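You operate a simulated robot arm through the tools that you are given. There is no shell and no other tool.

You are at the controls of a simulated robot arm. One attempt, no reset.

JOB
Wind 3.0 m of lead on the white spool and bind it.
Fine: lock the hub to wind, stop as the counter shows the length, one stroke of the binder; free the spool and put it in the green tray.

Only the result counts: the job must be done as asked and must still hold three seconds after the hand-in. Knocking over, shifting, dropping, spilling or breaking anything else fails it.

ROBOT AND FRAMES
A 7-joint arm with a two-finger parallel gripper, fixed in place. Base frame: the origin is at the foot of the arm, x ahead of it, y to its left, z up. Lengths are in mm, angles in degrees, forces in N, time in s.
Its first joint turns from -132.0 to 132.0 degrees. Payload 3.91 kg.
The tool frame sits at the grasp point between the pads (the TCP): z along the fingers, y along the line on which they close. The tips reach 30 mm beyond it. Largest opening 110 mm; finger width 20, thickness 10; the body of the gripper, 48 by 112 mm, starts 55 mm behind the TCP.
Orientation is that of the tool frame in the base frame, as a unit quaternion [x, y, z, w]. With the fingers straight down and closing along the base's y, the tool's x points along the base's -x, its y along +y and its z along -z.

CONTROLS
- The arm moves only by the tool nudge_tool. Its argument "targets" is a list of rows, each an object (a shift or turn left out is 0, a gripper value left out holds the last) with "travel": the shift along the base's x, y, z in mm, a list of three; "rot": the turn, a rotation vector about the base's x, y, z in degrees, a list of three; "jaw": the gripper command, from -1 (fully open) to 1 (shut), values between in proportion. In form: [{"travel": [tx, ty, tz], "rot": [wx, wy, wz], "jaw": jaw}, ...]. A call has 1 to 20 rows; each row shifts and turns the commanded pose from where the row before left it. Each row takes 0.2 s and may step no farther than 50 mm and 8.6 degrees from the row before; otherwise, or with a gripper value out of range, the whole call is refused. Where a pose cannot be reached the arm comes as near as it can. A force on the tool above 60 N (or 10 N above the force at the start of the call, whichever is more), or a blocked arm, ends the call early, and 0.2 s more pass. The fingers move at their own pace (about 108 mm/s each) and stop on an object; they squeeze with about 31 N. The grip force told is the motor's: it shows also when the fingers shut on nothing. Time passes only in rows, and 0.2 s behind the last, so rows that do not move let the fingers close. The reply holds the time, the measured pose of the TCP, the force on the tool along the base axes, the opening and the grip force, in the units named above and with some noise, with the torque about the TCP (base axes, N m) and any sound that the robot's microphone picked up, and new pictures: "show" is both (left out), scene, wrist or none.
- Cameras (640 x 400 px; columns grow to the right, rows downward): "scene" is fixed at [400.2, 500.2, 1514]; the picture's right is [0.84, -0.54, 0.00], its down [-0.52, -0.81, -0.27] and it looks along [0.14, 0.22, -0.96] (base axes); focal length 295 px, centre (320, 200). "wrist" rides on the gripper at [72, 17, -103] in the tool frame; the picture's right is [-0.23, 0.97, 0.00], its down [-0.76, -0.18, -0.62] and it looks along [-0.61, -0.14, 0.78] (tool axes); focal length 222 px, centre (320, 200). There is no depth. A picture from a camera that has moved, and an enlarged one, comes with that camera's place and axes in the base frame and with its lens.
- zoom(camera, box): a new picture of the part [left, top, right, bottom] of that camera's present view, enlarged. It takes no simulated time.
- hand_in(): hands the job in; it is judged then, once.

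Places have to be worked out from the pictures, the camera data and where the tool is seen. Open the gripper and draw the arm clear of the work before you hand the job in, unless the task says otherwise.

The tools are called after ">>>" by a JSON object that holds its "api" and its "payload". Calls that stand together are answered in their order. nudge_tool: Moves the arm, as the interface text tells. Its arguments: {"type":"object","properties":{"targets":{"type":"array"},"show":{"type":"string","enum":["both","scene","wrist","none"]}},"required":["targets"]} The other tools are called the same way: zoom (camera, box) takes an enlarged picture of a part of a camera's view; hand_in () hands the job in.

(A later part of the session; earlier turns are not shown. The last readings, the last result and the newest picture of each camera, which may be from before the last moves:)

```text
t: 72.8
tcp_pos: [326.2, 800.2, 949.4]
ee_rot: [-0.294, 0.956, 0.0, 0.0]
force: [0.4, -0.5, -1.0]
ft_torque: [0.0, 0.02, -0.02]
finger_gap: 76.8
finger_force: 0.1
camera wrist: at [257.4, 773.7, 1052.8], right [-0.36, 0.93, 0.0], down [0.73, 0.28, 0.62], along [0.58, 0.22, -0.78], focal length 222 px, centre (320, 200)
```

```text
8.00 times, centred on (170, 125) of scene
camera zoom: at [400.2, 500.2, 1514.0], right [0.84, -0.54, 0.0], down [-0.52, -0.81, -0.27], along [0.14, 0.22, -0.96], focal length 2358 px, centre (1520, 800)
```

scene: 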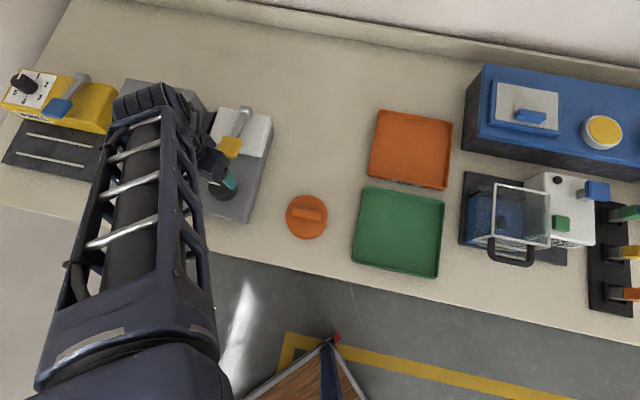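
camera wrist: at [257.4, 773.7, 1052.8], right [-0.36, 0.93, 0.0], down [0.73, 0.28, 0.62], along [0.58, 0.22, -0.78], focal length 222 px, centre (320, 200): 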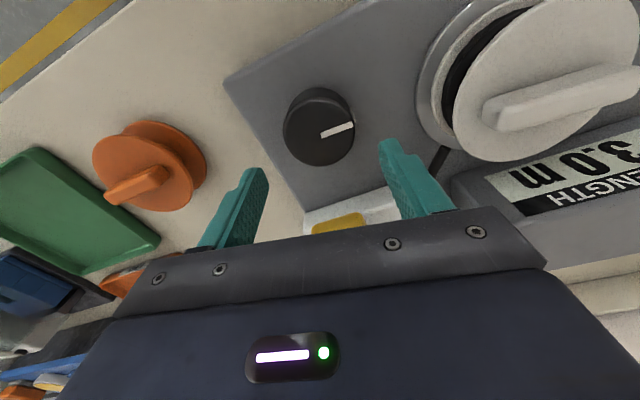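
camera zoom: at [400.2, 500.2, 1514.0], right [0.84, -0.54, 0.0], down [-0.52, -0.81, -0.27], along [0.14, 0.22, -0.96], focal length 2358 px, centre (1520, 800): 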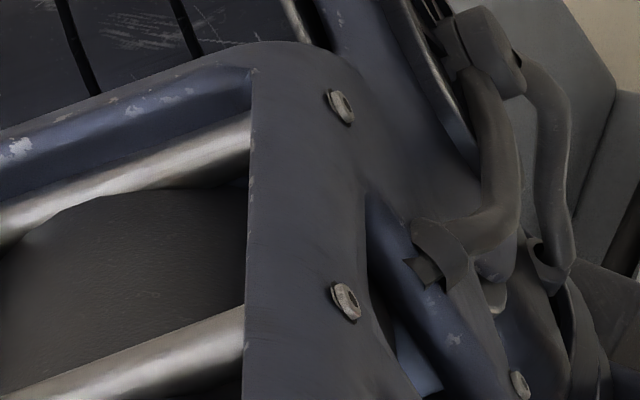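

The counter reads 3.0 m after release. Next is the binder's yellow lever, roughly at (386, 841, 925) with its pivot behind it; I rise, close the jaws and move above it to look.

>>> {"api": "nudge_tool", "payload": {"targets": [{"travel": [0, 0, 45]}, {"travel": [0, 0, 35], "jaw": 1}, {"travel": [30, 20, 0]}, {"travel": [30, 20, 0]}, {}], "show": "both"}}

>>> {"api": "zoom", "payload": {"camera": "wrist", "box": [240, 40, 440, 220]}}

```text
t: 74.0
tcp_pos: [388.1, 841.3, 1029.4]
ee_rot: [-0.295, 0.956, -0.001, 0.0]
force: [0.1, -0.7, -0.2]
ft_torque: [-0.02, 0.01, -0.02]
finger_gap: 0.0
finger_force: 31.1
camera wrist: at [319.3, 813.7, 1133.6], right [-0.36, 0.93, 0.0], down [0.73, 0.28, 0.62], along [0.58, 0.22, -0.78], focal length 222 px, centre (320, 200)
```

scene: 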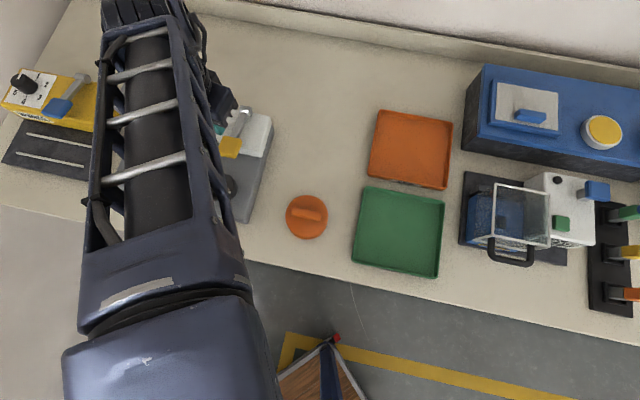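
wrist: 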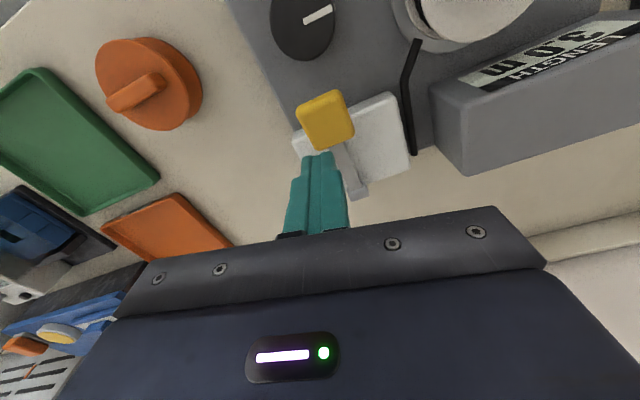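

```text
2.22 times, centred on (340, 130) of wrist
camera zoom: at [319.3, 813.7, 1133.6], right [-0.36, 0.93, 0.0], down [0.73, 0.28, 0.62], along [0.58, 0.22, -0.78], focal length 494 px, centre (276, 356)
```

zoom: 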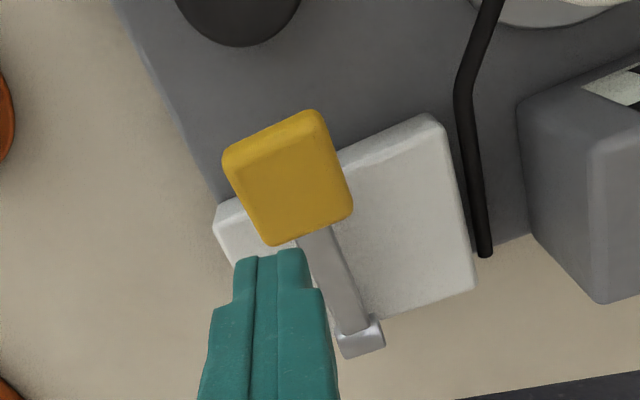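

The handle top centre triangulates cleanly to (386, 847, 921). I align the closed fingertips over it and descend to just above contact.

>>> {"api": "nudge_tool", "payload": {"targets": [{"travel": [-2, 5, -30]}, {"travel": [0, 0, -35]}, {}], "show": "both"}}

>>> {"api": "zoom", "payload": {"camera": "wrist", "box": [240, 60, 440, 240]}}

>>> {"api": "zoom", "payload": {"camera": "scene", "box": [180, 90, 290, 180]}}

```text
t: 74.8
tcp_pos: [386.2, 846.0, 964.5]
ee_rot: [-0.294, 0.956, 0.0, 0.001]
force: [-0.1, -1.2, -0.4]
ft_torque: [-0.02, -0.02, 0.02]
finger_gap: 0.0
finger_force: 31.0
camera wrist: at [315.9, 818.2, 1067.9], right [-0.36, 0.93, 0.0], down [0.73, 0.28, 0.62], along [0.58, 0.22, -0.78], focal length 222 px, centre (320, 200)
```

scene: 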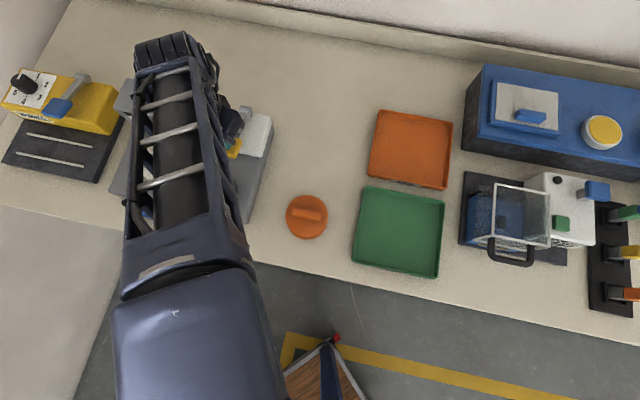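
wrist: 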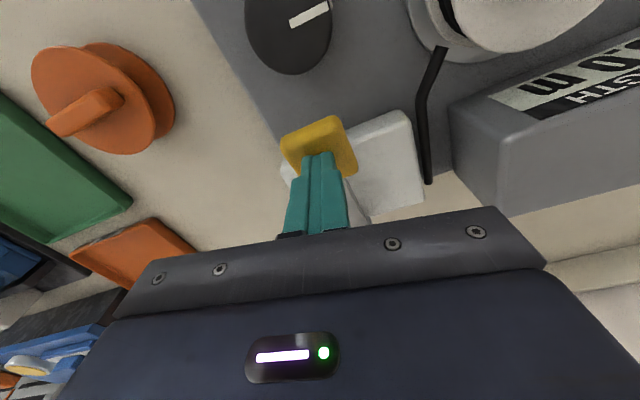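

```text
2.22 times, centred on (340, 150) of wrist
camera zoom: at [315.9, 818.2, 1067.9], right [-0.36, 0.93, 0.0], down [0.73, 0.28, 0.62], along [0.58, 0.22, -0.78], focal length 494 px, centre (276, 311)
```

zoom: 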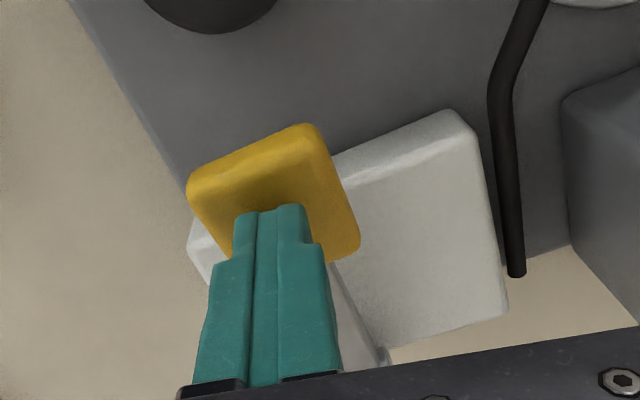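

```text
4.44 times, centred on (235, 135) of scene
camera zoom: at [400.2, 500.2, 1514.0], right [0.84, -0.54, 0.0], down [-0.52, -0.81, -0.27], along [0.14, 0.22, -0.96], focal length 1310 px, centre (698, 489)
```

zoom: 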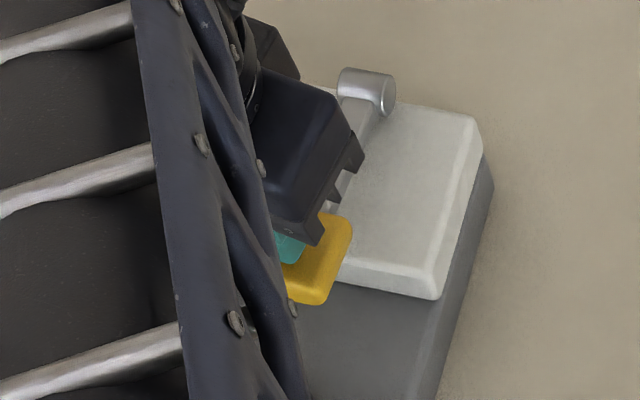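

Aligned. I press down gradually, reading the force.

>>> {"api": "nudge_tool", "payload": {"targets": [{"travel": [0, 0, -8]}, {"travel": [0, 0, -5]}, {"travel": [0, 0, -5]}, {"travel": [0, 0, -5]}], "show": "wrist"}}

```text
t: 75.8
tcp_pos: [385.4, 845.6, 941.8]
ee_rot: [-0.295, 0.956, 0.0, 0.0]
force: [-1.4, -1.3, 4.3]
ft_torque: [-0.07, 0.05, -0.01]
finger_gap: 0.0
finger_force: 31.0
camera wrist: at [315.6, 818.4, 1045.3], right [-0.36, 0.93, 0.0], down [0.73, 0.28, 0.62], along [0.58, 0.22, -0.78], focal length 222 px, centre (320, 200)
```

wrist: 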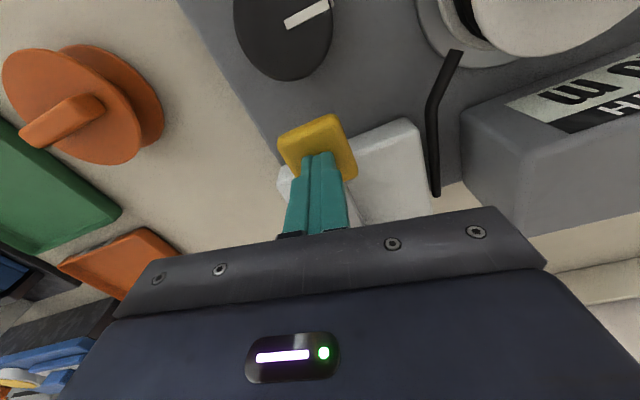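

The lever is following with ≈4 N. I continue downward.

>>> {"api": "nudge_tool", "payload": {"targets": [{"travel": [0, 0, -5]}, {"travel": [0, 0, -5]}, {"travel": [0, 0, -5]}], "show": "wrist"}}

```text
t: 76.6
tcp_pos: [384.8, 844.2, 926.6]
ee_rot: [-0.293, 0.956, 0.001, 0.0]
force: [-0.5, 3.0, 7.4]
ft_torque: [0.14, -0.04, 0.03]
finger_gap: 0.1
finger_force: 31.2
camera wrist: at [315.3, 818.1, 1029.6], right [-0.36, 0.93, 0.0], down [0.73, 0.28, 0.62], along [0.58, 0.22, -0.78], focal length 222 px, centre (320, 200)
```

wrist: 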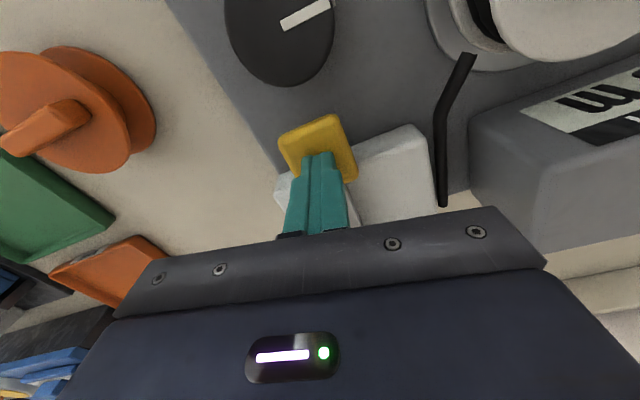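

Resistance grows gently (7 N at tip z≈897). I keep pressing in steps.

>>> {"api": "nudge_tool", "payload": {"targets": [{"travel": [0, 0, -5]}, {"travel": [0, 0, -5]}, {"travel": [0, 0, -4]}], "show": "wrist"}}

```text
t: 77.4
tcp_pos: [385.2, 844.7, 915.5]
ee_rot: [-0.293, 0.956, 0.001, 0.002]
force: [2.0, -0.5, 28.4]
ft_torque: [0.19, -0.26, 0.16]
finger_gap: 0.1
finger_force: 30.6
camera wrist: at [315.6, 817.6, 1018.0], right [-0.36, 0.93, 0.0], down [0.73, 0.28, 0.63], along [0.58, 0.23, -0.78], focal length 222 px, centre (320, 200)
```

wrist: 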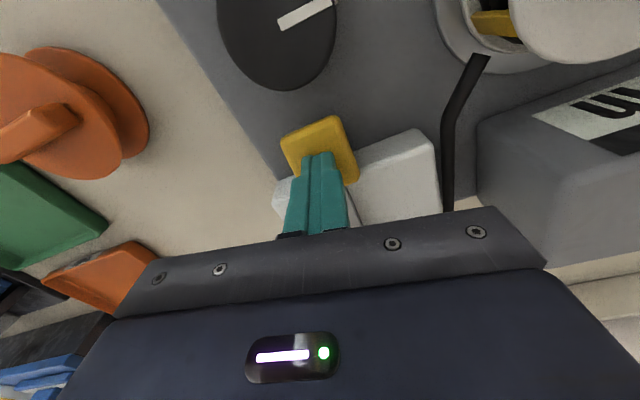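

The force rose to 28 N (end of stroke) and a yellow band has appeared on the spool winding — the binding is on. I lift straight off the lever now, only one stroke.

>>> {"api": "nudge_tool", "payload": {"targets": [{"travel": [0, 0, 10]}, {"travel": [0, 0, 20]}, {"travel": [0, 0, 30]}, {"travel": [0, 0, 40]}, {"travel": [0, 0, 30]}, {}], "show": "both"}}

>>> {"api": "zoom", "payload": {"camera": "wrist", "box": [380, 0, 640, 160]}}

>>> {"api": "zoom", "payload": {"camera": "wrist", "box": [240, 40, 440, 220]}}

```text
t: 78.8
tcp_pos: [384.8, 846.9, 1042.1]
ee_rot: [-0.294, 0.956, 0.0, 0.0]
force: [-0.2, -0.3, -0.3]
ft_torque: [0.03, -0.04, 0.0]
finger_gap: 0.2
finger_force: 31.1
camera wrist: at [315.1, 818.5, 1146.0], right [-0.36, 0.93, 0.0], down [0.73, 0.28, 0.62], along [0.58, 0.22, -0.78], focal length 222 px, centre (320, 200)
```

scene: 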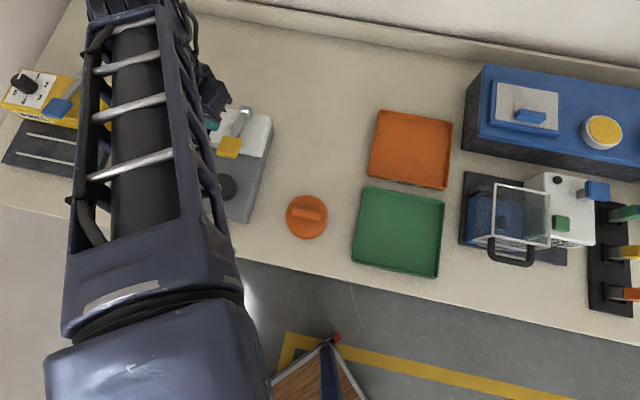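
wrist: 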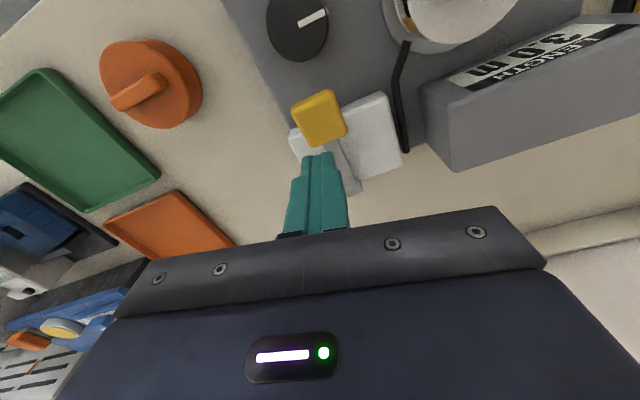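

```text
2.46 times, centred on (510, 80) of wrist
camera zoom: at [315.1, 818.5, 1146.0], right [-0.36, 0.93, 0.0], down [0.73, 0.28, 0.62], along [0.58, 0.22, -0.78], focal length 547 px, centre (-148, 495)
```

zoom: 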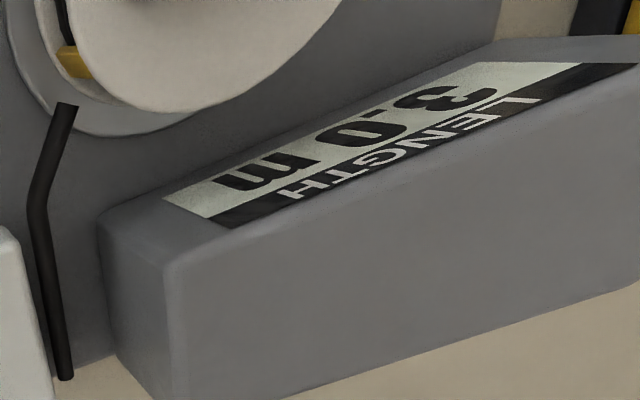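

```text
2.22 times, centred on (340, 130) of wrist
camera zoom: at [315.1, 818.5, 1146.0], right [-0.36, 0.93, 0.0], down [0.73, 0.28, 0.62], along [0.58, 0.22, -0.78], focal length 494 px, centre (276, 356)
```

zoom: 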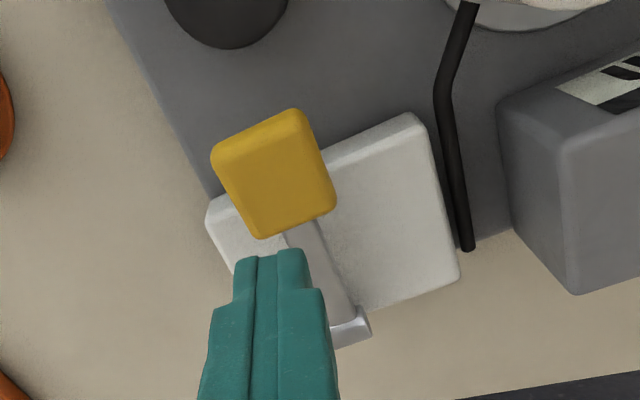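

Lever has sprung back, counter shows 3.0 m, band visible. Now I go back to the blue slider (a ≈ −505) to free the hub: travel, turn to 135° and open to ≈66 mm.

>>> {"api": "nudge_tool", "payload": {"targets": [{"travel": [-42, 0, 0], "rot": [0, 0, 1.8]}, {"travel": [-42, 0, 0], "rot": [0, 0, 1.8]}, {"travel": [-42, 0, 0], "rot": [0, 0, 1.8], "jaw": -0.2}, {"travel": [-42, 0, 0], "rot": [0, 0, 1.8]}, {"travel": [-42, 0, 0], "rot": [0, 0, 1.8]}, {"travel": [-42, 0, 0], "rot": [0, 0, 1.9]}, {"travel": [0, 0, -40]}, {"travel": [0, 0, -40]}, {}], "show": "both"}}

>>> {"api": "zoom", "payload": {"camera": "wrist", "box": [220, 60, 440, 230]}}

```text
t: 80.8
tcp_pos: [132.4, 846.7, 964.4]
ee_rot: [-0.383, 0.924, 0.0, 0.001]
force: [-0.9, -0.3, -0.2]
ft_torque: [0.0, 0.0, -0.04]
finger_gap: 65.9
finger_force: 0.0
camera wrist: at [69.2, 806.9, 1068.2], right [-0.53, 0.85, 0.0], down [0.66, 0.41, 0.62], along [0.53, 0.33, -0.78], focal length 222 px, centre (320, 200)
```

scene: 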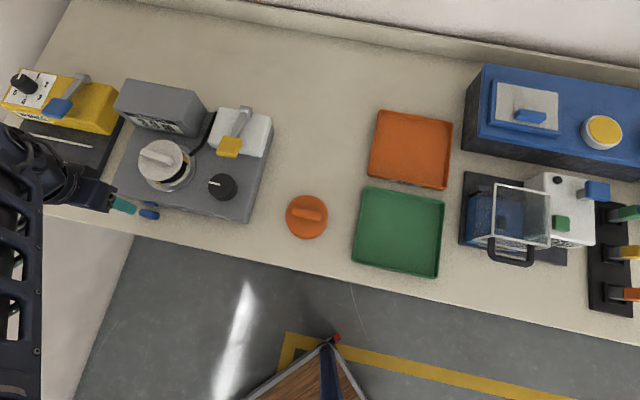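
wrist: 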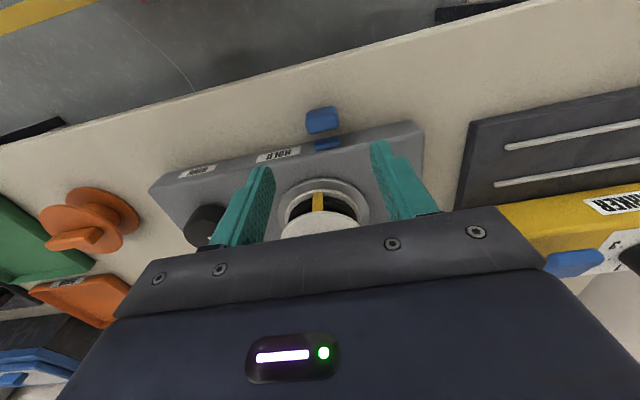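

```text
2.35 times, centred on (330, 145) of wrist
camera zoom: at [69.2, 806.9, 1068.2], right [-0.53, 0.85, 0.0], down [0.66, 0.41, 0.62], along [0.53, 0.33, -0.78], focal length 523 px, centre (296, 329)
```

zoom: 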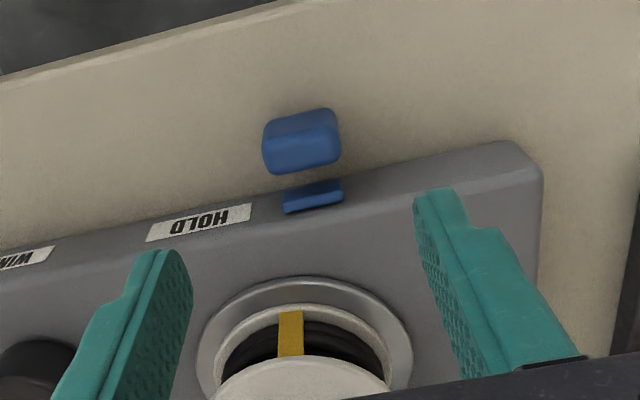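

The band and wound lead are clearly visible, and the slider block is at a ≈ −506, right between the jaws. I descend to z≈844 and grip it.

>>> {"api": "nudge_tool", "payload": {"targets": [{"travel": [0, 0, -40]}, {"travel": [0, 0, -40]}, {"travel": [0, 0, -30]}, {"travel": [0, 0, -10]}, {}, {"jaw": 1}, {"jaw": 1}, {"jaw": 1}], "show": "wrist"}}

```text
t: 82.6
tcp_pos: [132.0, 846.0, 842.9]
ee_rot: [-0.384, 0.923, 0.001, 0.001]
force: [-2.1, 5.7, -5.8]
ft_torque: [0.93, -0.2, -0.14]
finger_gap: 36.0
finger_force: 45.2
camera wrist: at [68.8, 806.6, 946.4], right [-0.53, 0.85, 0.0], down [0.66, 0.41, 0.62], along [0.53, 0.33, -0.78], focal length 222 px, centre (320, 200)
```

wrist: 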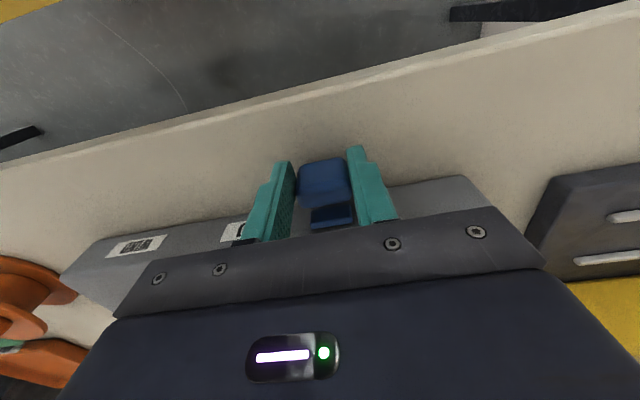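

Gripped at 36 mm. I slide it back left (−a) toward its free end, in small steps.

>>> {"api": "nudge_tool", "payload": {"targets": [{"travel": [-2.5, 2.5, 0]}, {"travel": [-2.5, 2.5, 0]}, {"travel": [-2.5, 2.5, 0]}, {"travel": [-2.5, 2.5, 0]}, {"travel": [-2.5, 2.5, 0]}, {"travel": [-2.5, 2.5, 0]}], "show": "none"}}

>>> {"api": "nudge_tool", "payload": {"targets": [{"travel": [-2.5, 2.5, 0]}, {"travel": [-2.5, 2.5, 0]}, {"travel": [-2.5, 2.5, 0]}, {"travel": [-2.5, 2.5, 0]}], "show": "none"}}

>>> {"api": "nudge_tool", "payload": {"targets": [{"travel": [-2.5, 2.5, 0]}, {"travel": [-2.5, 2.5, 0]}, {"travel": [-2.5, 2.5, 0]}], "show": "wrist"}}

```text
t: 84.0
tcp_pos: [117.3, 860.2, 843.0]
ee_rot: [-0.383, 0.924, 0.0, 0.0]
force: [4.4, 3.5, 5.8]
ft_torque: [-0.78, 0.36, 0.11]
finger_gap: 36.1
finger_force: 44.8
```

```text
t: 85.0
tcp_pos: [107.5, 869.8, 843.4]
ee_rot: [-0.383, 0.924, 0.0, 0.001]
force: [8.6, 7.8, 6.5]
ft_torque: [0.36, -0.39, -0.51]
finger_gap: 36.1
finger_force: 44.9
```

```text
t: 85.8
tcp_pos: [100.1, 877.1, 842.4]
ee_rot: [-0.383, 0.924, 0.0, 0.001]
force: [14.2, 12.9, 6.7]
ft_torque: [0.64, -0.75, -0.08]
finger_gap: 35.9
finger_force: 44.6
camera wrist: at [37.0, 838.3, 946.3], right [-0.53, 0.85, 0.0], down [0.66, 0.41, 0.62], along [0.53, 0.33, -0.78], focal length 222 px, centre (320, 200)
```

wrist: 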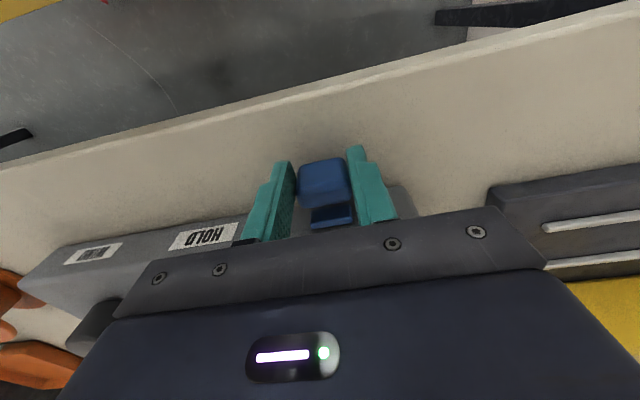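

The slider is at a ≈ −549, almost its original position. I nudge slightly further to make sure it reaches the left end stop.

>>> {"api": "nudge_tool", "payload": {"targets": [{"travel": [0, 3, 0]}, {"travel": [-1.5, 1.5, 0]}, {"travel": [-1, 1, 0]}], "show": "none"}}

```text
t: 86.4
tcp_pos: [100.8, 878.0, 841.5]
ee_rot: [-0.382, 0.924, -0.005, -0.001]
force: [3.6, -24.6, 13.2]
ft_torque: [-0.5, 0.85, 0.01]
finger_gap: 35.9
finger_force: 44.7
stopped in row 3: the force on the tool passed its limit at 65 N (the readings are from after the stop); the commanded pose is now the measured one
```

The end stop is reached (limit tripped, pose re-anchored): slider at its free end. I open, rise and check.

>>> {"api": "nudge_tool", "payload": {"targets": [{"jaw": 0.1}, {"jaw": -0.1}, {"travel": [0, 0, 40]}, {"travel": [0, 0, 50]}, {"travel": [0, 0, 50]}, {"travel": [0, 0, 40]}, {}], "show": "both"}}

>>> {"api": "zoom", "payload": {"camera": "scene", "box": [100, 70, 280, 230]}}

>>> {"api": "zoom", "payload": {"camera": "wrist", "box": [220, 40, 440, 220]}}

```text
t: 88.0
tcp_pos: [100.8, 880.2, 1021.5]
ee_rot: [-0.383, 0.924, -0.004, -0.001]
force: [-0.4, -0.2, -0.4]
ft_torque: [-0.02, -0.01, 0.01]
finger_gap: 60.6
finger_force: 0.1
camera wrist: at [36.7, 841.4, 1124.7], right [-0.53, 0.85, -0.01], down [0.66, 0.42, 0.62], along [0.53, 0.32, -0.78], focal length 222 px, centre (320, 200)
```

scene: 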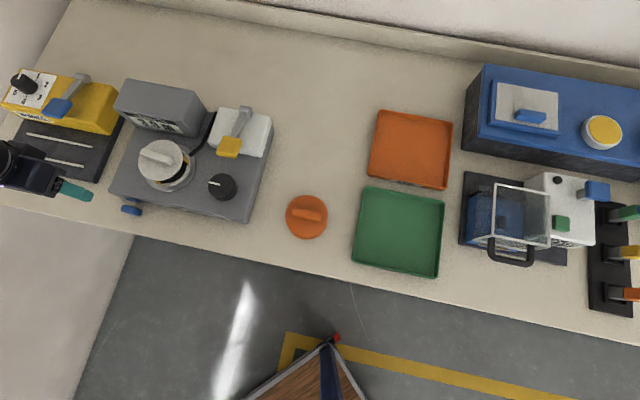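
wrist: 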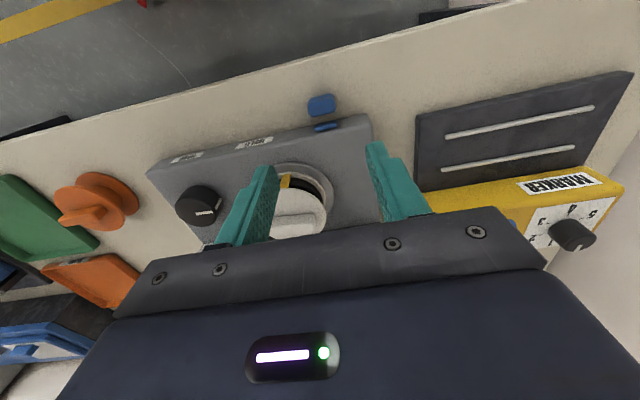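

```text
2.50 times, centred on (190, 150) of scene
camera zoom: at [400.2, 500.2, 1514.0], right [0.84, -0.54, 0.0], down [-0.52, -0.81, -0.27], along [0.14, 0.22, -0.96], focal length 737 px, centre (645, 325)
```

zoom: 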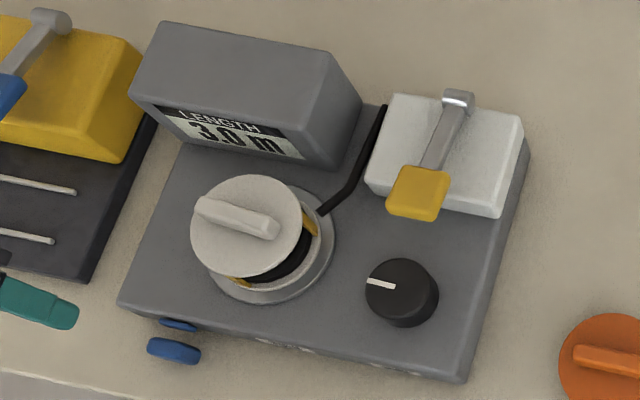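

```text
2.22 times, centred on (330, 130) of wrist
camera zoom: at [36.7, 841.4, 1124.7], right [-0.53, 0.85, -0.01], down [0.66, 0.42, 0.62], along [0.53, 0.32, -0.78], focal length 494 px, centre (298, 356)
```

zoom: 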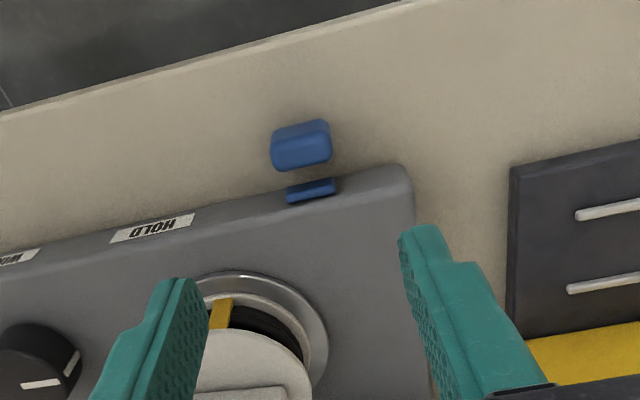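

Everything reads correctly: slider back at the free end, 3.0 m, band on. I return over the spool with the jaws turned back to its handle direction.

>>> {"api": "nudge_tool", "payload": {"targets": [{"travel": [11.4, 3.1, 3], "rot": [0, 0, -7.97], "jaw": 0.1}, {"travel": [11.4, 3.1, 3], "rot": [0, 0, -7.97]}, {"travel": [11.4, 3.1, 3], "rot": [0, 0, -7.97]}, {"travel": [11.4, 3.1, 3], "rot": [0, 0, -7.97]}, {"travel": [11.4, 3.1, 3], "rot": [0, 0, -7.97]}, {"travel": [11.4, 3.1, 3], "rot": [0, 0, -7.97]}, {"travel": [11.4, 3.1, 3], "rot": [0, 0, -7.97]}, {"travel": [11.4, 3.1, 3], "rot": [0, 0, -7.97]}, {"travel": [11.4, 3.1, 0], "rot": [0, 0, -7.97]}, {"travel": [11.4, 3.1, 0], "rot": [0, 0, -7.97]}, {"travel": [11.4, 3.1, 0], "rot": [0, 0, -7.97]}, {"travel": [11.4, 3.1, 0], "rot": [0, 0, -7.97]}, {}], "show": "wrist"}}

>>> {"api": "zoom", "payload": {"camera": "wrist", "box": [210, 20, 430, 200]}}

```text
t: 90.8
tcp_pos: [237.5, 917.8, 1044.5]
ee_rot: [0.428, 0.904, -0.002, -0.003]
force: [-0.4, 1.2, -0.1]
ft_torque: [0.0, -0.01, -0.01]
finger_gap: 49.3
finger_force: 0.1
camera wrist: at [204.8, 984.3, 1148.7], right [0.9, 0.44, -0.01], down [0.35, -0.7, 0.62], along [0.27, -0.56, -0.78], focal length 222 px, centre (320, 200)
```

wrist: 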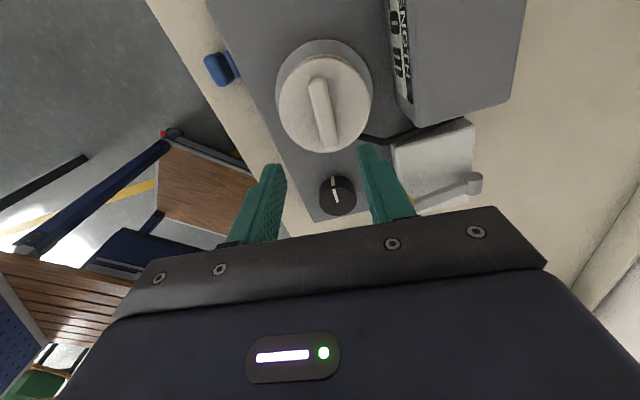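

```text
2.22 times, centred on (320, 110) of wrist
camera zoom: at [204.8, 984.3, 1148.7], right [0.9, 0.44, -0.01], down [0.35, -0.7, 0.62], along [0.27, -0.56, -0.78], focal length 494 px, centre (320, 400)
```

zoom: 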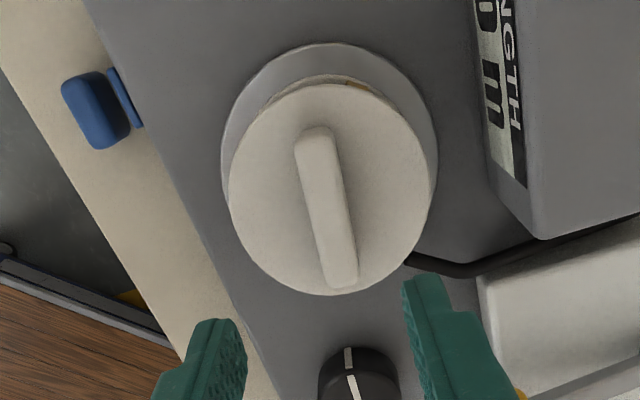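

The spool is as left, just a couple of mm off the tool axis. I correct and descend to z≈932, then grip the handle.

>>> {"api": "nudge_tool", "payload": {"targets": [{"travel": [1.5, 1.5, -35]}, {"travel": [0, 0, -35]}, {"travel": [0, 0, -25]}, {}], "show": "wrist"}}

>>> {"api": "zoom", "payload": {"camera": "wrist", "box": [230, 40, 420, 230]}}

```text
t: 91.8
tcp_pos: [238.0, 918.3, 949.2]
ee_rot: [0.427, 0.904, -0.002, -0.005]
force: [0.2, 0.0, -0.7]
ft_torque: [0.03, 0.01, -0.02]
finger_gap: 49.4
finger_force: 0.1
camera wrist: at [205.5, 985.3, 1053.0], right [0.9, 0.44, -0.01], down [0.35, -0.7, 0.62], along [0.27, -0.56, -0.78], focal length 222 px, centre (320, 200)
```

wrist: 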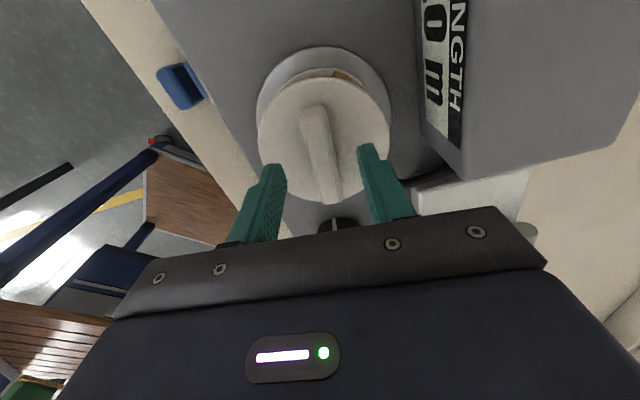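

```text
2.11 times, centred on (325, 135) of wrist
camera zoom: at [205.5, 985.3, 1053.0], right [0.9, 0.44, -0.01], down [0.35, -0.7, 0.62], along [0.27, -0.56, -0.78], focal length 468 px, centre (310, 337)
```

zoom: 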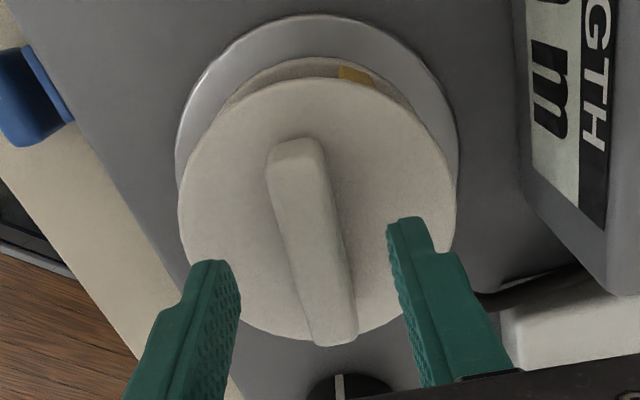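

Handle well centred between the fingers. I descend 17 mm and close.

>>> {"api": "nudge_tool", "payload": {"targets": [{"travel": [0, 0, -10]}, {"travel": [0, 0, -7]}, {}, {"jaw": 1}, {"jaw": 1}, {"jaw": 1}], "show": "wrist"}}

```text
t: 93.2
tcp_pos: [237.4, 918.7, 932.3]
ee_rot: [0.428, 0.904, -0.002, -0.004]
force: [-0.9, -0.6, 1.5]
ft_torque: [0.06, -0.1, -0.02]
finger_gap: 17.3
finger_force: 31.0
camera wrist: at [205.6, 984.9, 1036.5], right [0.9, 0.44, -0.01], down [0.35, -0.7, 0.62], along [0.27, -0.56, -0.78], focal length 222 px, centre (320, 200)
```

wrist: 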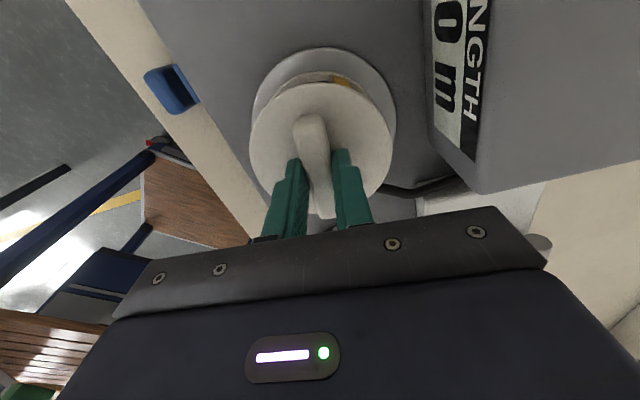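

Gripped (17.3 mm). I lift gently and check the load.

>>> {"api": "nudge_tool", "payload": {"targets": [{"travel": [0, 0, 5]}, {"travel": [0, 0, 10]}, {"travel": [0, 0, 20]}], "show": "both"}}

>>> {"api": "zoom", "payload": {"camera": "scene", "box": [100, 70, 280, 230]}}

```text
t: 94.0
tcp_pos: [237.7, 917.8, 967.6]
ee_rot: [0.427, 0.904, -0.002, -0.002]
force: [-0.1, -0.1, -1.7]
ft_torque: [0.04, 0.0, -0.01]
finger_gap: 17.4
finger_force: 31.2
camera wrist: at [205.8, 984.6, 1071.9], right [0.9, 0.44, -0.01], down [0.35, -0.7, 0.62], along [0.27, -0.56, -0.78], focal length 222 px, centre (320, 200)
```

scene: 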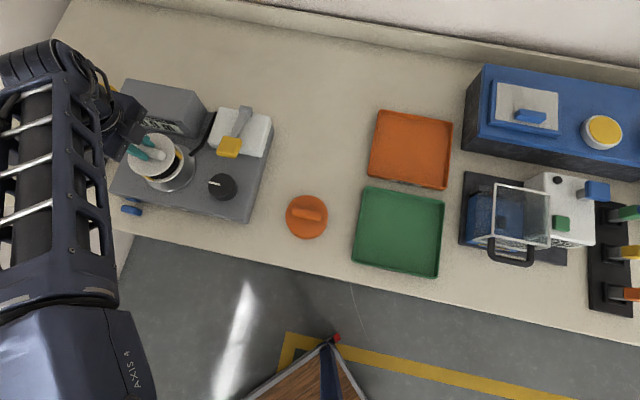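
wrist: 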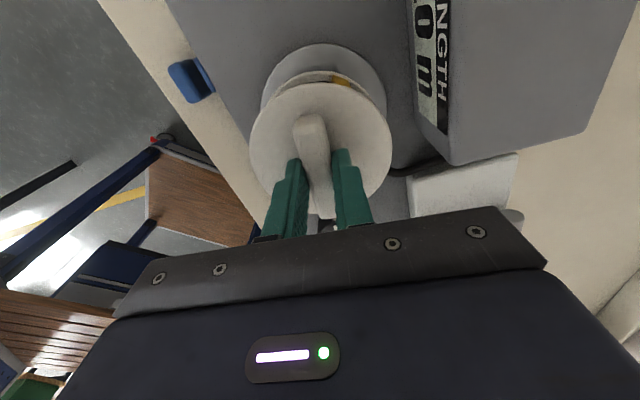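

```text
2.50 times, centred on (190, 150) of scene
camera zoom: at [400.2, 500.2, 1514.0], right [0.84, -0.54, 0.0], down [-0.52, -0.81, -0.27], along [0.14, 0.22, -0.96], focal length 737 px, centre (645, 325)
```

zoom: 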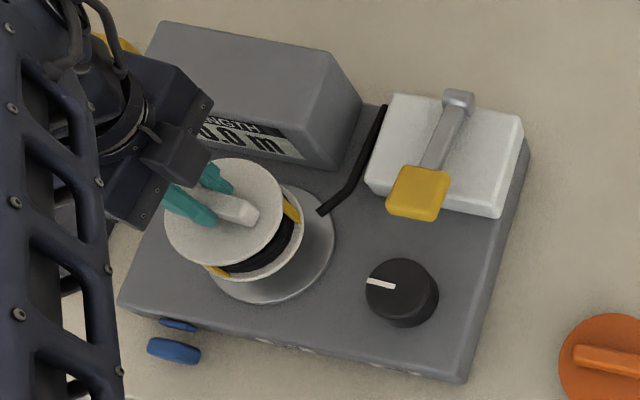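

The bound spool lifted freely. The green tray spans a −10…189, b 697…877, centre ≈(620, 493); I raise further and carry the spool over it at a safe height.

>>> {"api": "nudge_tool", "payload": {"targets": [{"travel": [0, 0, 35]}, {"travel": [0, 0, 35]}, {"travel": [15, -16, 5]}, {"travel": [28.2, -31.4, 0]}, {"travel": [28.2, -31.4, 0]}, {"travel": [28.2, -31.4, 0]}, {"travel": [28.2, -31.4, 0]}, {"travel": [28.2, -31.4, 0]}, {"travel": [28.2, -31.4, 0]}, {"travel": [28.2, -31.4, 0]}, {"travel": [28.2, -31.4, 0]}, {"travel": [28.2, -31.4, 0]}, {"travel": [28.2, -31.4, 0]}, {"travel": [28.2, -31.4, 0]}, {"travel": [28.2, -31.4, 0]}, {"travel": [28.2, -31.4, 0]}, {}], "show": "both"}}

```text
t: 97.6
tcp_pos: [621.3, 495.8, 1045.1]
ee_rot: [0.427, 0.904, -0.002, -0.004]
force: [-0.6, -0.3, -0.9]
ft_torque: [0.01, -0.02, 0.0]
finger_gap: 17.2
finger_force: 31.0
camera wrist: at [588.5, 562.0, 1148.7], right [0.9, 0.44, -0.01], down [0.35, -0.7, 0.62], along [0.27, -0.56, -0.78], focal length 222 px, centre (320, 200)
```

scene: 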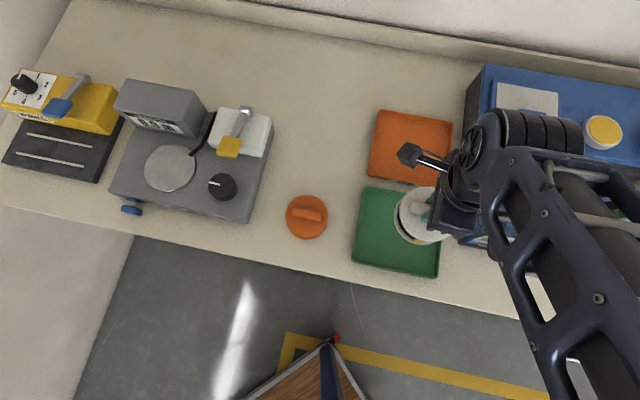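
wrist: 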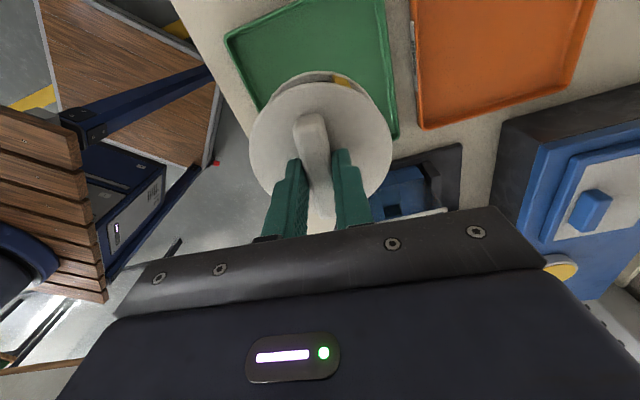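

The spool is centred over the green tray. I descend to z≈898, then slowly to contact.

>>> {"api": "nudge_tool", "payload": {"targets": [{"travel": [0, 0, -40]}, {"travel": [0, 0, -40]}, {"travel": [0, 0, -40]}, {"travel": [0, 0, -27]}, {}], "show": "both"}}

>>> {"api": "zoom", "payload": {"camera": "scene", "box": [330, 160, 480, 290]}}

```text
t: 98.8
tcp_pos: [617.6, 492.6, 897.1]
ee_rot: [0.428, 0.904, -0.002, -0.004]
force: [-0.2, 0.2, -1.3]
ft_torque: [0.02, 0.0, -0.01]
finger_gap: 17.4
finger_force: 31.0
camera wrist: at [586.8, 559.9, 1000.4], right [0.9, 0.44, -0.01], down [0.35, -0.7, 0.62], along [0.27, -0.56, -0.78], focal length 222 px, centre (320, 200)
```

scene: 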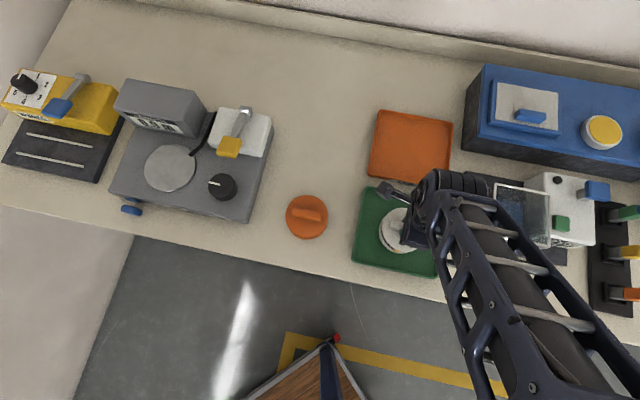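
wrist: 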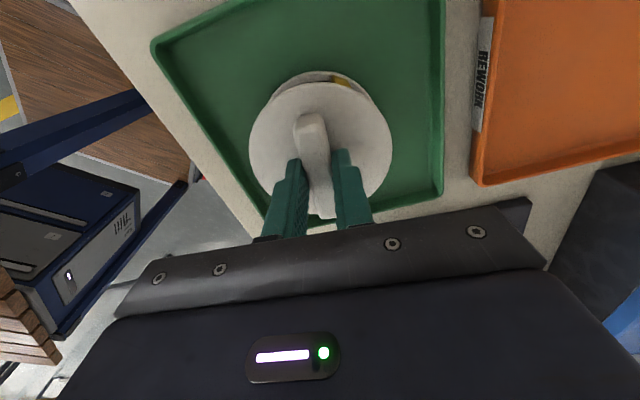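

```text
3.08 times, centred on (405, 225) of scene
camera zoom: at [400.2, 500.2, 1514.0], right [0.84, -0.54, 0.0], down [-0.52, -0.81, -0.27], along [0.14, 0.22, -0.96], focal length 907 px, centre (58, 123)
```

zoom: 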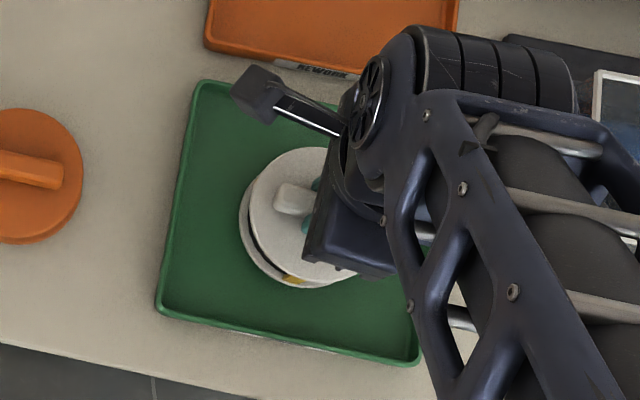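

Well inside the tray. I lower slowly to contact with the tray floor.

>>> {"api": "nudge_tool", "payload": {"targets": [{"travel": [0, 0, -6]}, {"travel": [0, 0, -4]}, {"travel": [0, 0, -2]}, {}], "show": "none"}}

```text
t: 99.8
tcp_pos: [619.2, 493.9, 885.3]
ee_rot: [0.426, 0.905, -0.002, -0.003]
force: [-2.5, -1.7, 11.8]
ft_torque: [-0.12, -0.29, -0.12]
finger_gap: 17.3
finger_force: 30.9
```

Contact (11.8 N) at TCP z≈885. I release the handle gently.

>>> {"api": "nudge_tool", "payload": {"targets": [{"travel": [0, 0, 1]}, {"jaw": 0.65}, {"jaw": 0.5}, {"travel": [0, 0, 4], "jaw": 0.4}, {}], "show": "wrist"}}

>>> {"api": "nudge_tool", "payload": {"targets": [{"travel": [0, 0, 25]}, {"travel": [0, 0, 40]}, {"travel": [0, 0, 45]}, {"travel": [-10, -10, 45]}, {"travel": [-30, -30, 40]}, {"travel": [-35, -35, 30]}, {"travel": [-35, -35, 20]}, {}], "show": "both"}}

>>> {"api": "zoom", "payload": {"camera": "scene", "box": [330, 160, 480, 290]}}

>>> {"api": "zoom", "payload": {"camera": "scene", "box": [100, 70, 280, 230]}}

```text
t: 101.0
tcp_pos: [620.1, 493.0, 889.0]
ee_rot: [0.427, 0.904, -0.002, -0.004]
force: [0.0, -0.1, -1.1]
ft_torque: [0.0, 0.03, -0.01]
finger_gap: 32.9
finger_force: 0.0
camera wrist: at [587.6, 560.2, 993.1], right [0.9, 0.44, -0.01], down [0.35, -0.7, 0.62], along [0.27, -0.56, -0.78], focal length 222 px, centre (320, 200)
```

wrist: 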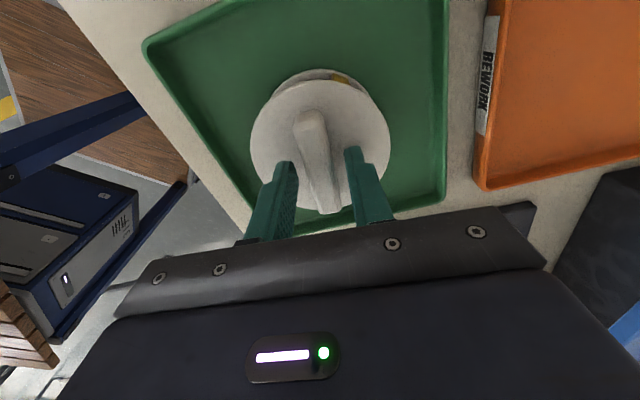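

```text
refused: row 5 steps farther than a row can; nothing moved
```

```text
3.08 times, centred on (405, 225) of scene
camera zoom: at [400.2, 500.2, 1514.0], right [0.84, -0.54, 0.0], down [-0.52, -0.81, -0.27], along [0.14, 0.22, -0.96], focal length 907 px, centre (58, 123)
```

zoom: 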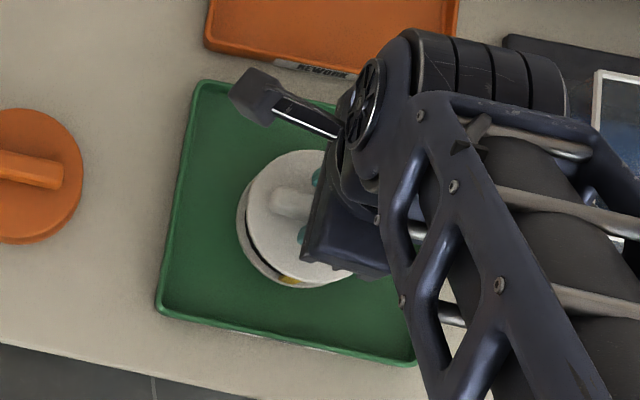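

```text
2.50 times, centred on (190, 150) of scene
camera zoom: at [400.2, 500.2, 1514.0], right [0.84, -0.54, 0.0], down [-0.52, -0.81, -0.27], along [0.14, 0.22, -0.96], focal length 737 px, centre (645, 325)
```

zoom: 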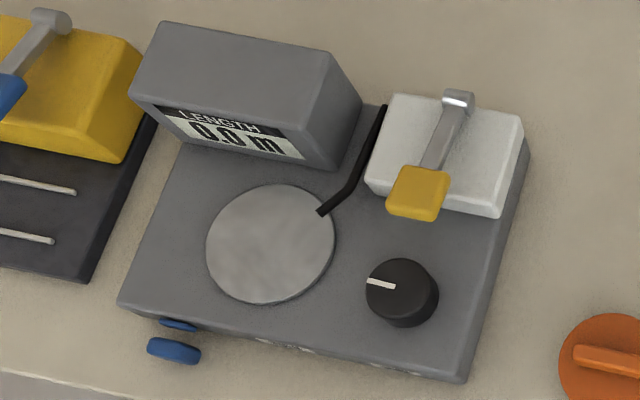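

The spool is released in the tray; the counter has reset after the spool was taken. The retreat was refused for a step that was too large, so I rise straight up with smaller steps and draw back.

>>> {"api": "nudge_tool", "payload": {"targets": [{"travel": [0, 0, 20]}, {"travel": [0, 0, 40]}, {"travel": [0, 0, 45]}, {"travel": [0, 0, 45]}, {"travel": [-20, -10, 30], "jaw": -0.5}, {"travel": [-30, -10, 30]}, {"travel": [-35, 0, 20]}, {"travel": [-35, 0, 20]}, {"travel": [-35, 0, 0]}, {}], "show": "both"}}

>>> {"api": "zoom", "payload": {"camera": "scene", "box": [330, 160, 480, 290]}}

```text
t: 103.2
tcp_pos: [466.0, 474.2, 1139.7]
ee_rot: [0.427, 0.904, -0.002, -0.004]
force: [0.7, 0.0, -0.5]
ft_torque: [0.0, 0.02, -0.03]
finger_gap: 82.4
finger_force: 0.1
camera wrist: at [433.7, 539.9, 1242.4], right [0.9, 0.44, -0.01], down [0.35, -0.7, 0.62], along [0.27, -0.56, -0.78], focal length 222 px, centre (320, 200)
```

scene: 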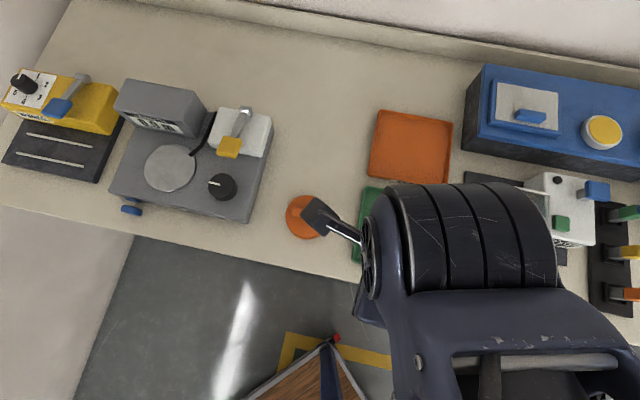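
wrist: 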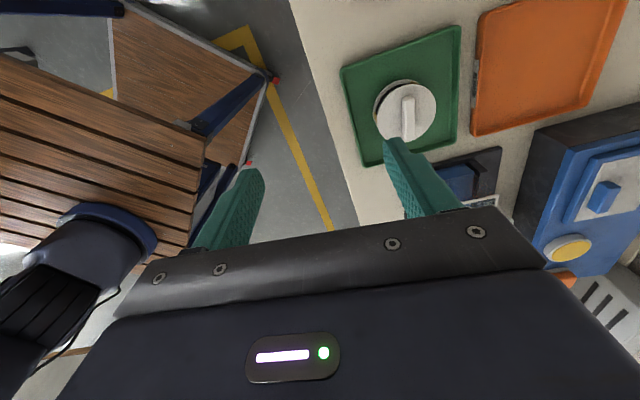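

```text
3.08 times, centred on (405, 225) of scene
camera zoom: at [400.2, 500.2, 1514.0], right [0.84, -0.54, 0.0], down [-0.52, -0.81, -0.27], along [0.14, 0.22, -0.96], focal length 907 px, centre (58, 123)
```

zoom: 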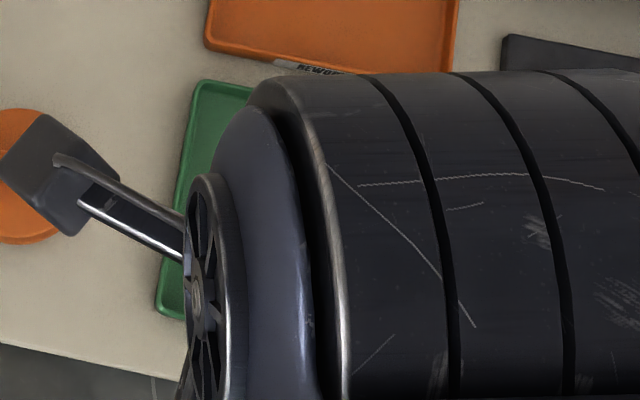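

The spool stands in the green tray with the arm clear above. I draw back a bit more and take a last look from both cameras.

>>> {"api": "nudge_tool", "payload": {"targets": [{"travel": [-40, 0, 20]}, {"travel": [-40, 0, 20]}, {"travel": [-30, -25, 0]}, {"travel": [-30, -30, 0]}, {}], "show": "both"}}

>>> {"api": "zoom", "payload": {"camera": "scene", "box": [270, 90, 460, 290]}}

>>> {"api": "zoom", "payload": {"camera": "scene", "box": [0, 60, 280, 240]}}

```text
t: 104.4
tcp_pos: [326.6, 423.2, 1178.8]
ee_rot: [0.428, 0.904, -0.002, -0.004]
force: [0.0, -0.4, 0.4]
ft_torque: [-0.03, 0.08, -0.01]
finger_gap: 82.5
finger_force: 0.0
camera wrist: at [293.6, 489.6, 1281.2], right [0.9, 0.44, -0.01], down [0.35, -0.7, 0.62], along [0.27, -0.56, -0.78], focal length 222 px, centre (320, 200)
```

scene: 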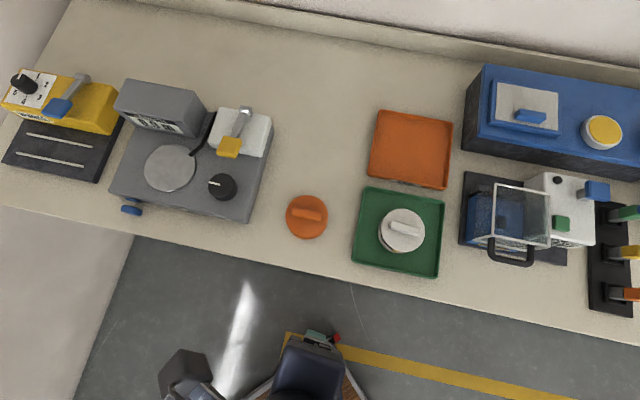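
wrist: 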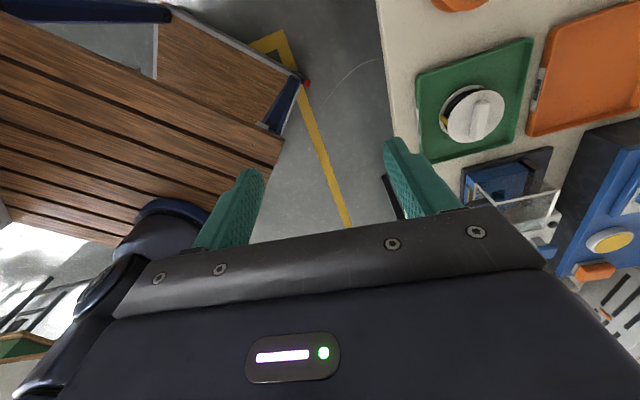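

```text
2.00 times, centred on (365, 190) of scene
camera zoom: at [400.2, 500.2, 1514.0], right [0.84, -0.54, 0.0], down [-0.52, -0.81, -0.27], along [0.14, 0.22, -0.96], focal length 590 px, centre (230, 220)
```

zoom: 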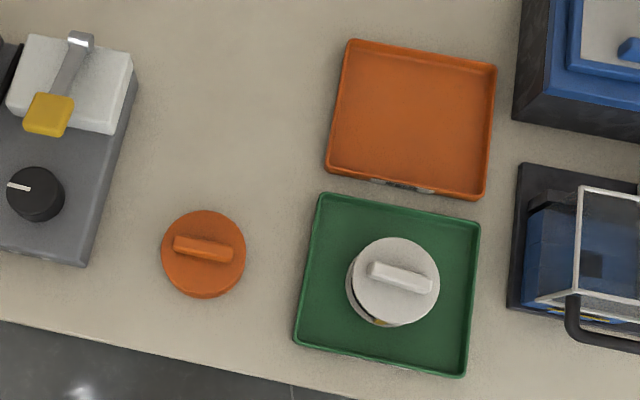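

```text
2.22 times, centred on (140, 150) of scene
camera zoom: at [400.2, 500.2, 1514.0], right [0.84, -0.54, 0.0], down [-0.52, -0.81, -0.27], along [0.14, 0.22, -0.96], focal length 655 px, centre (720, 311)
```

zoom: 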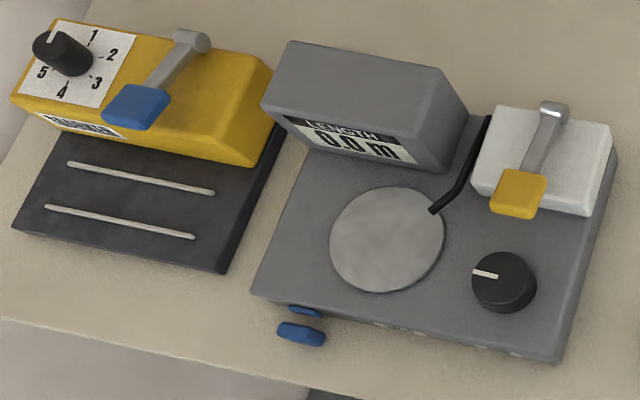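

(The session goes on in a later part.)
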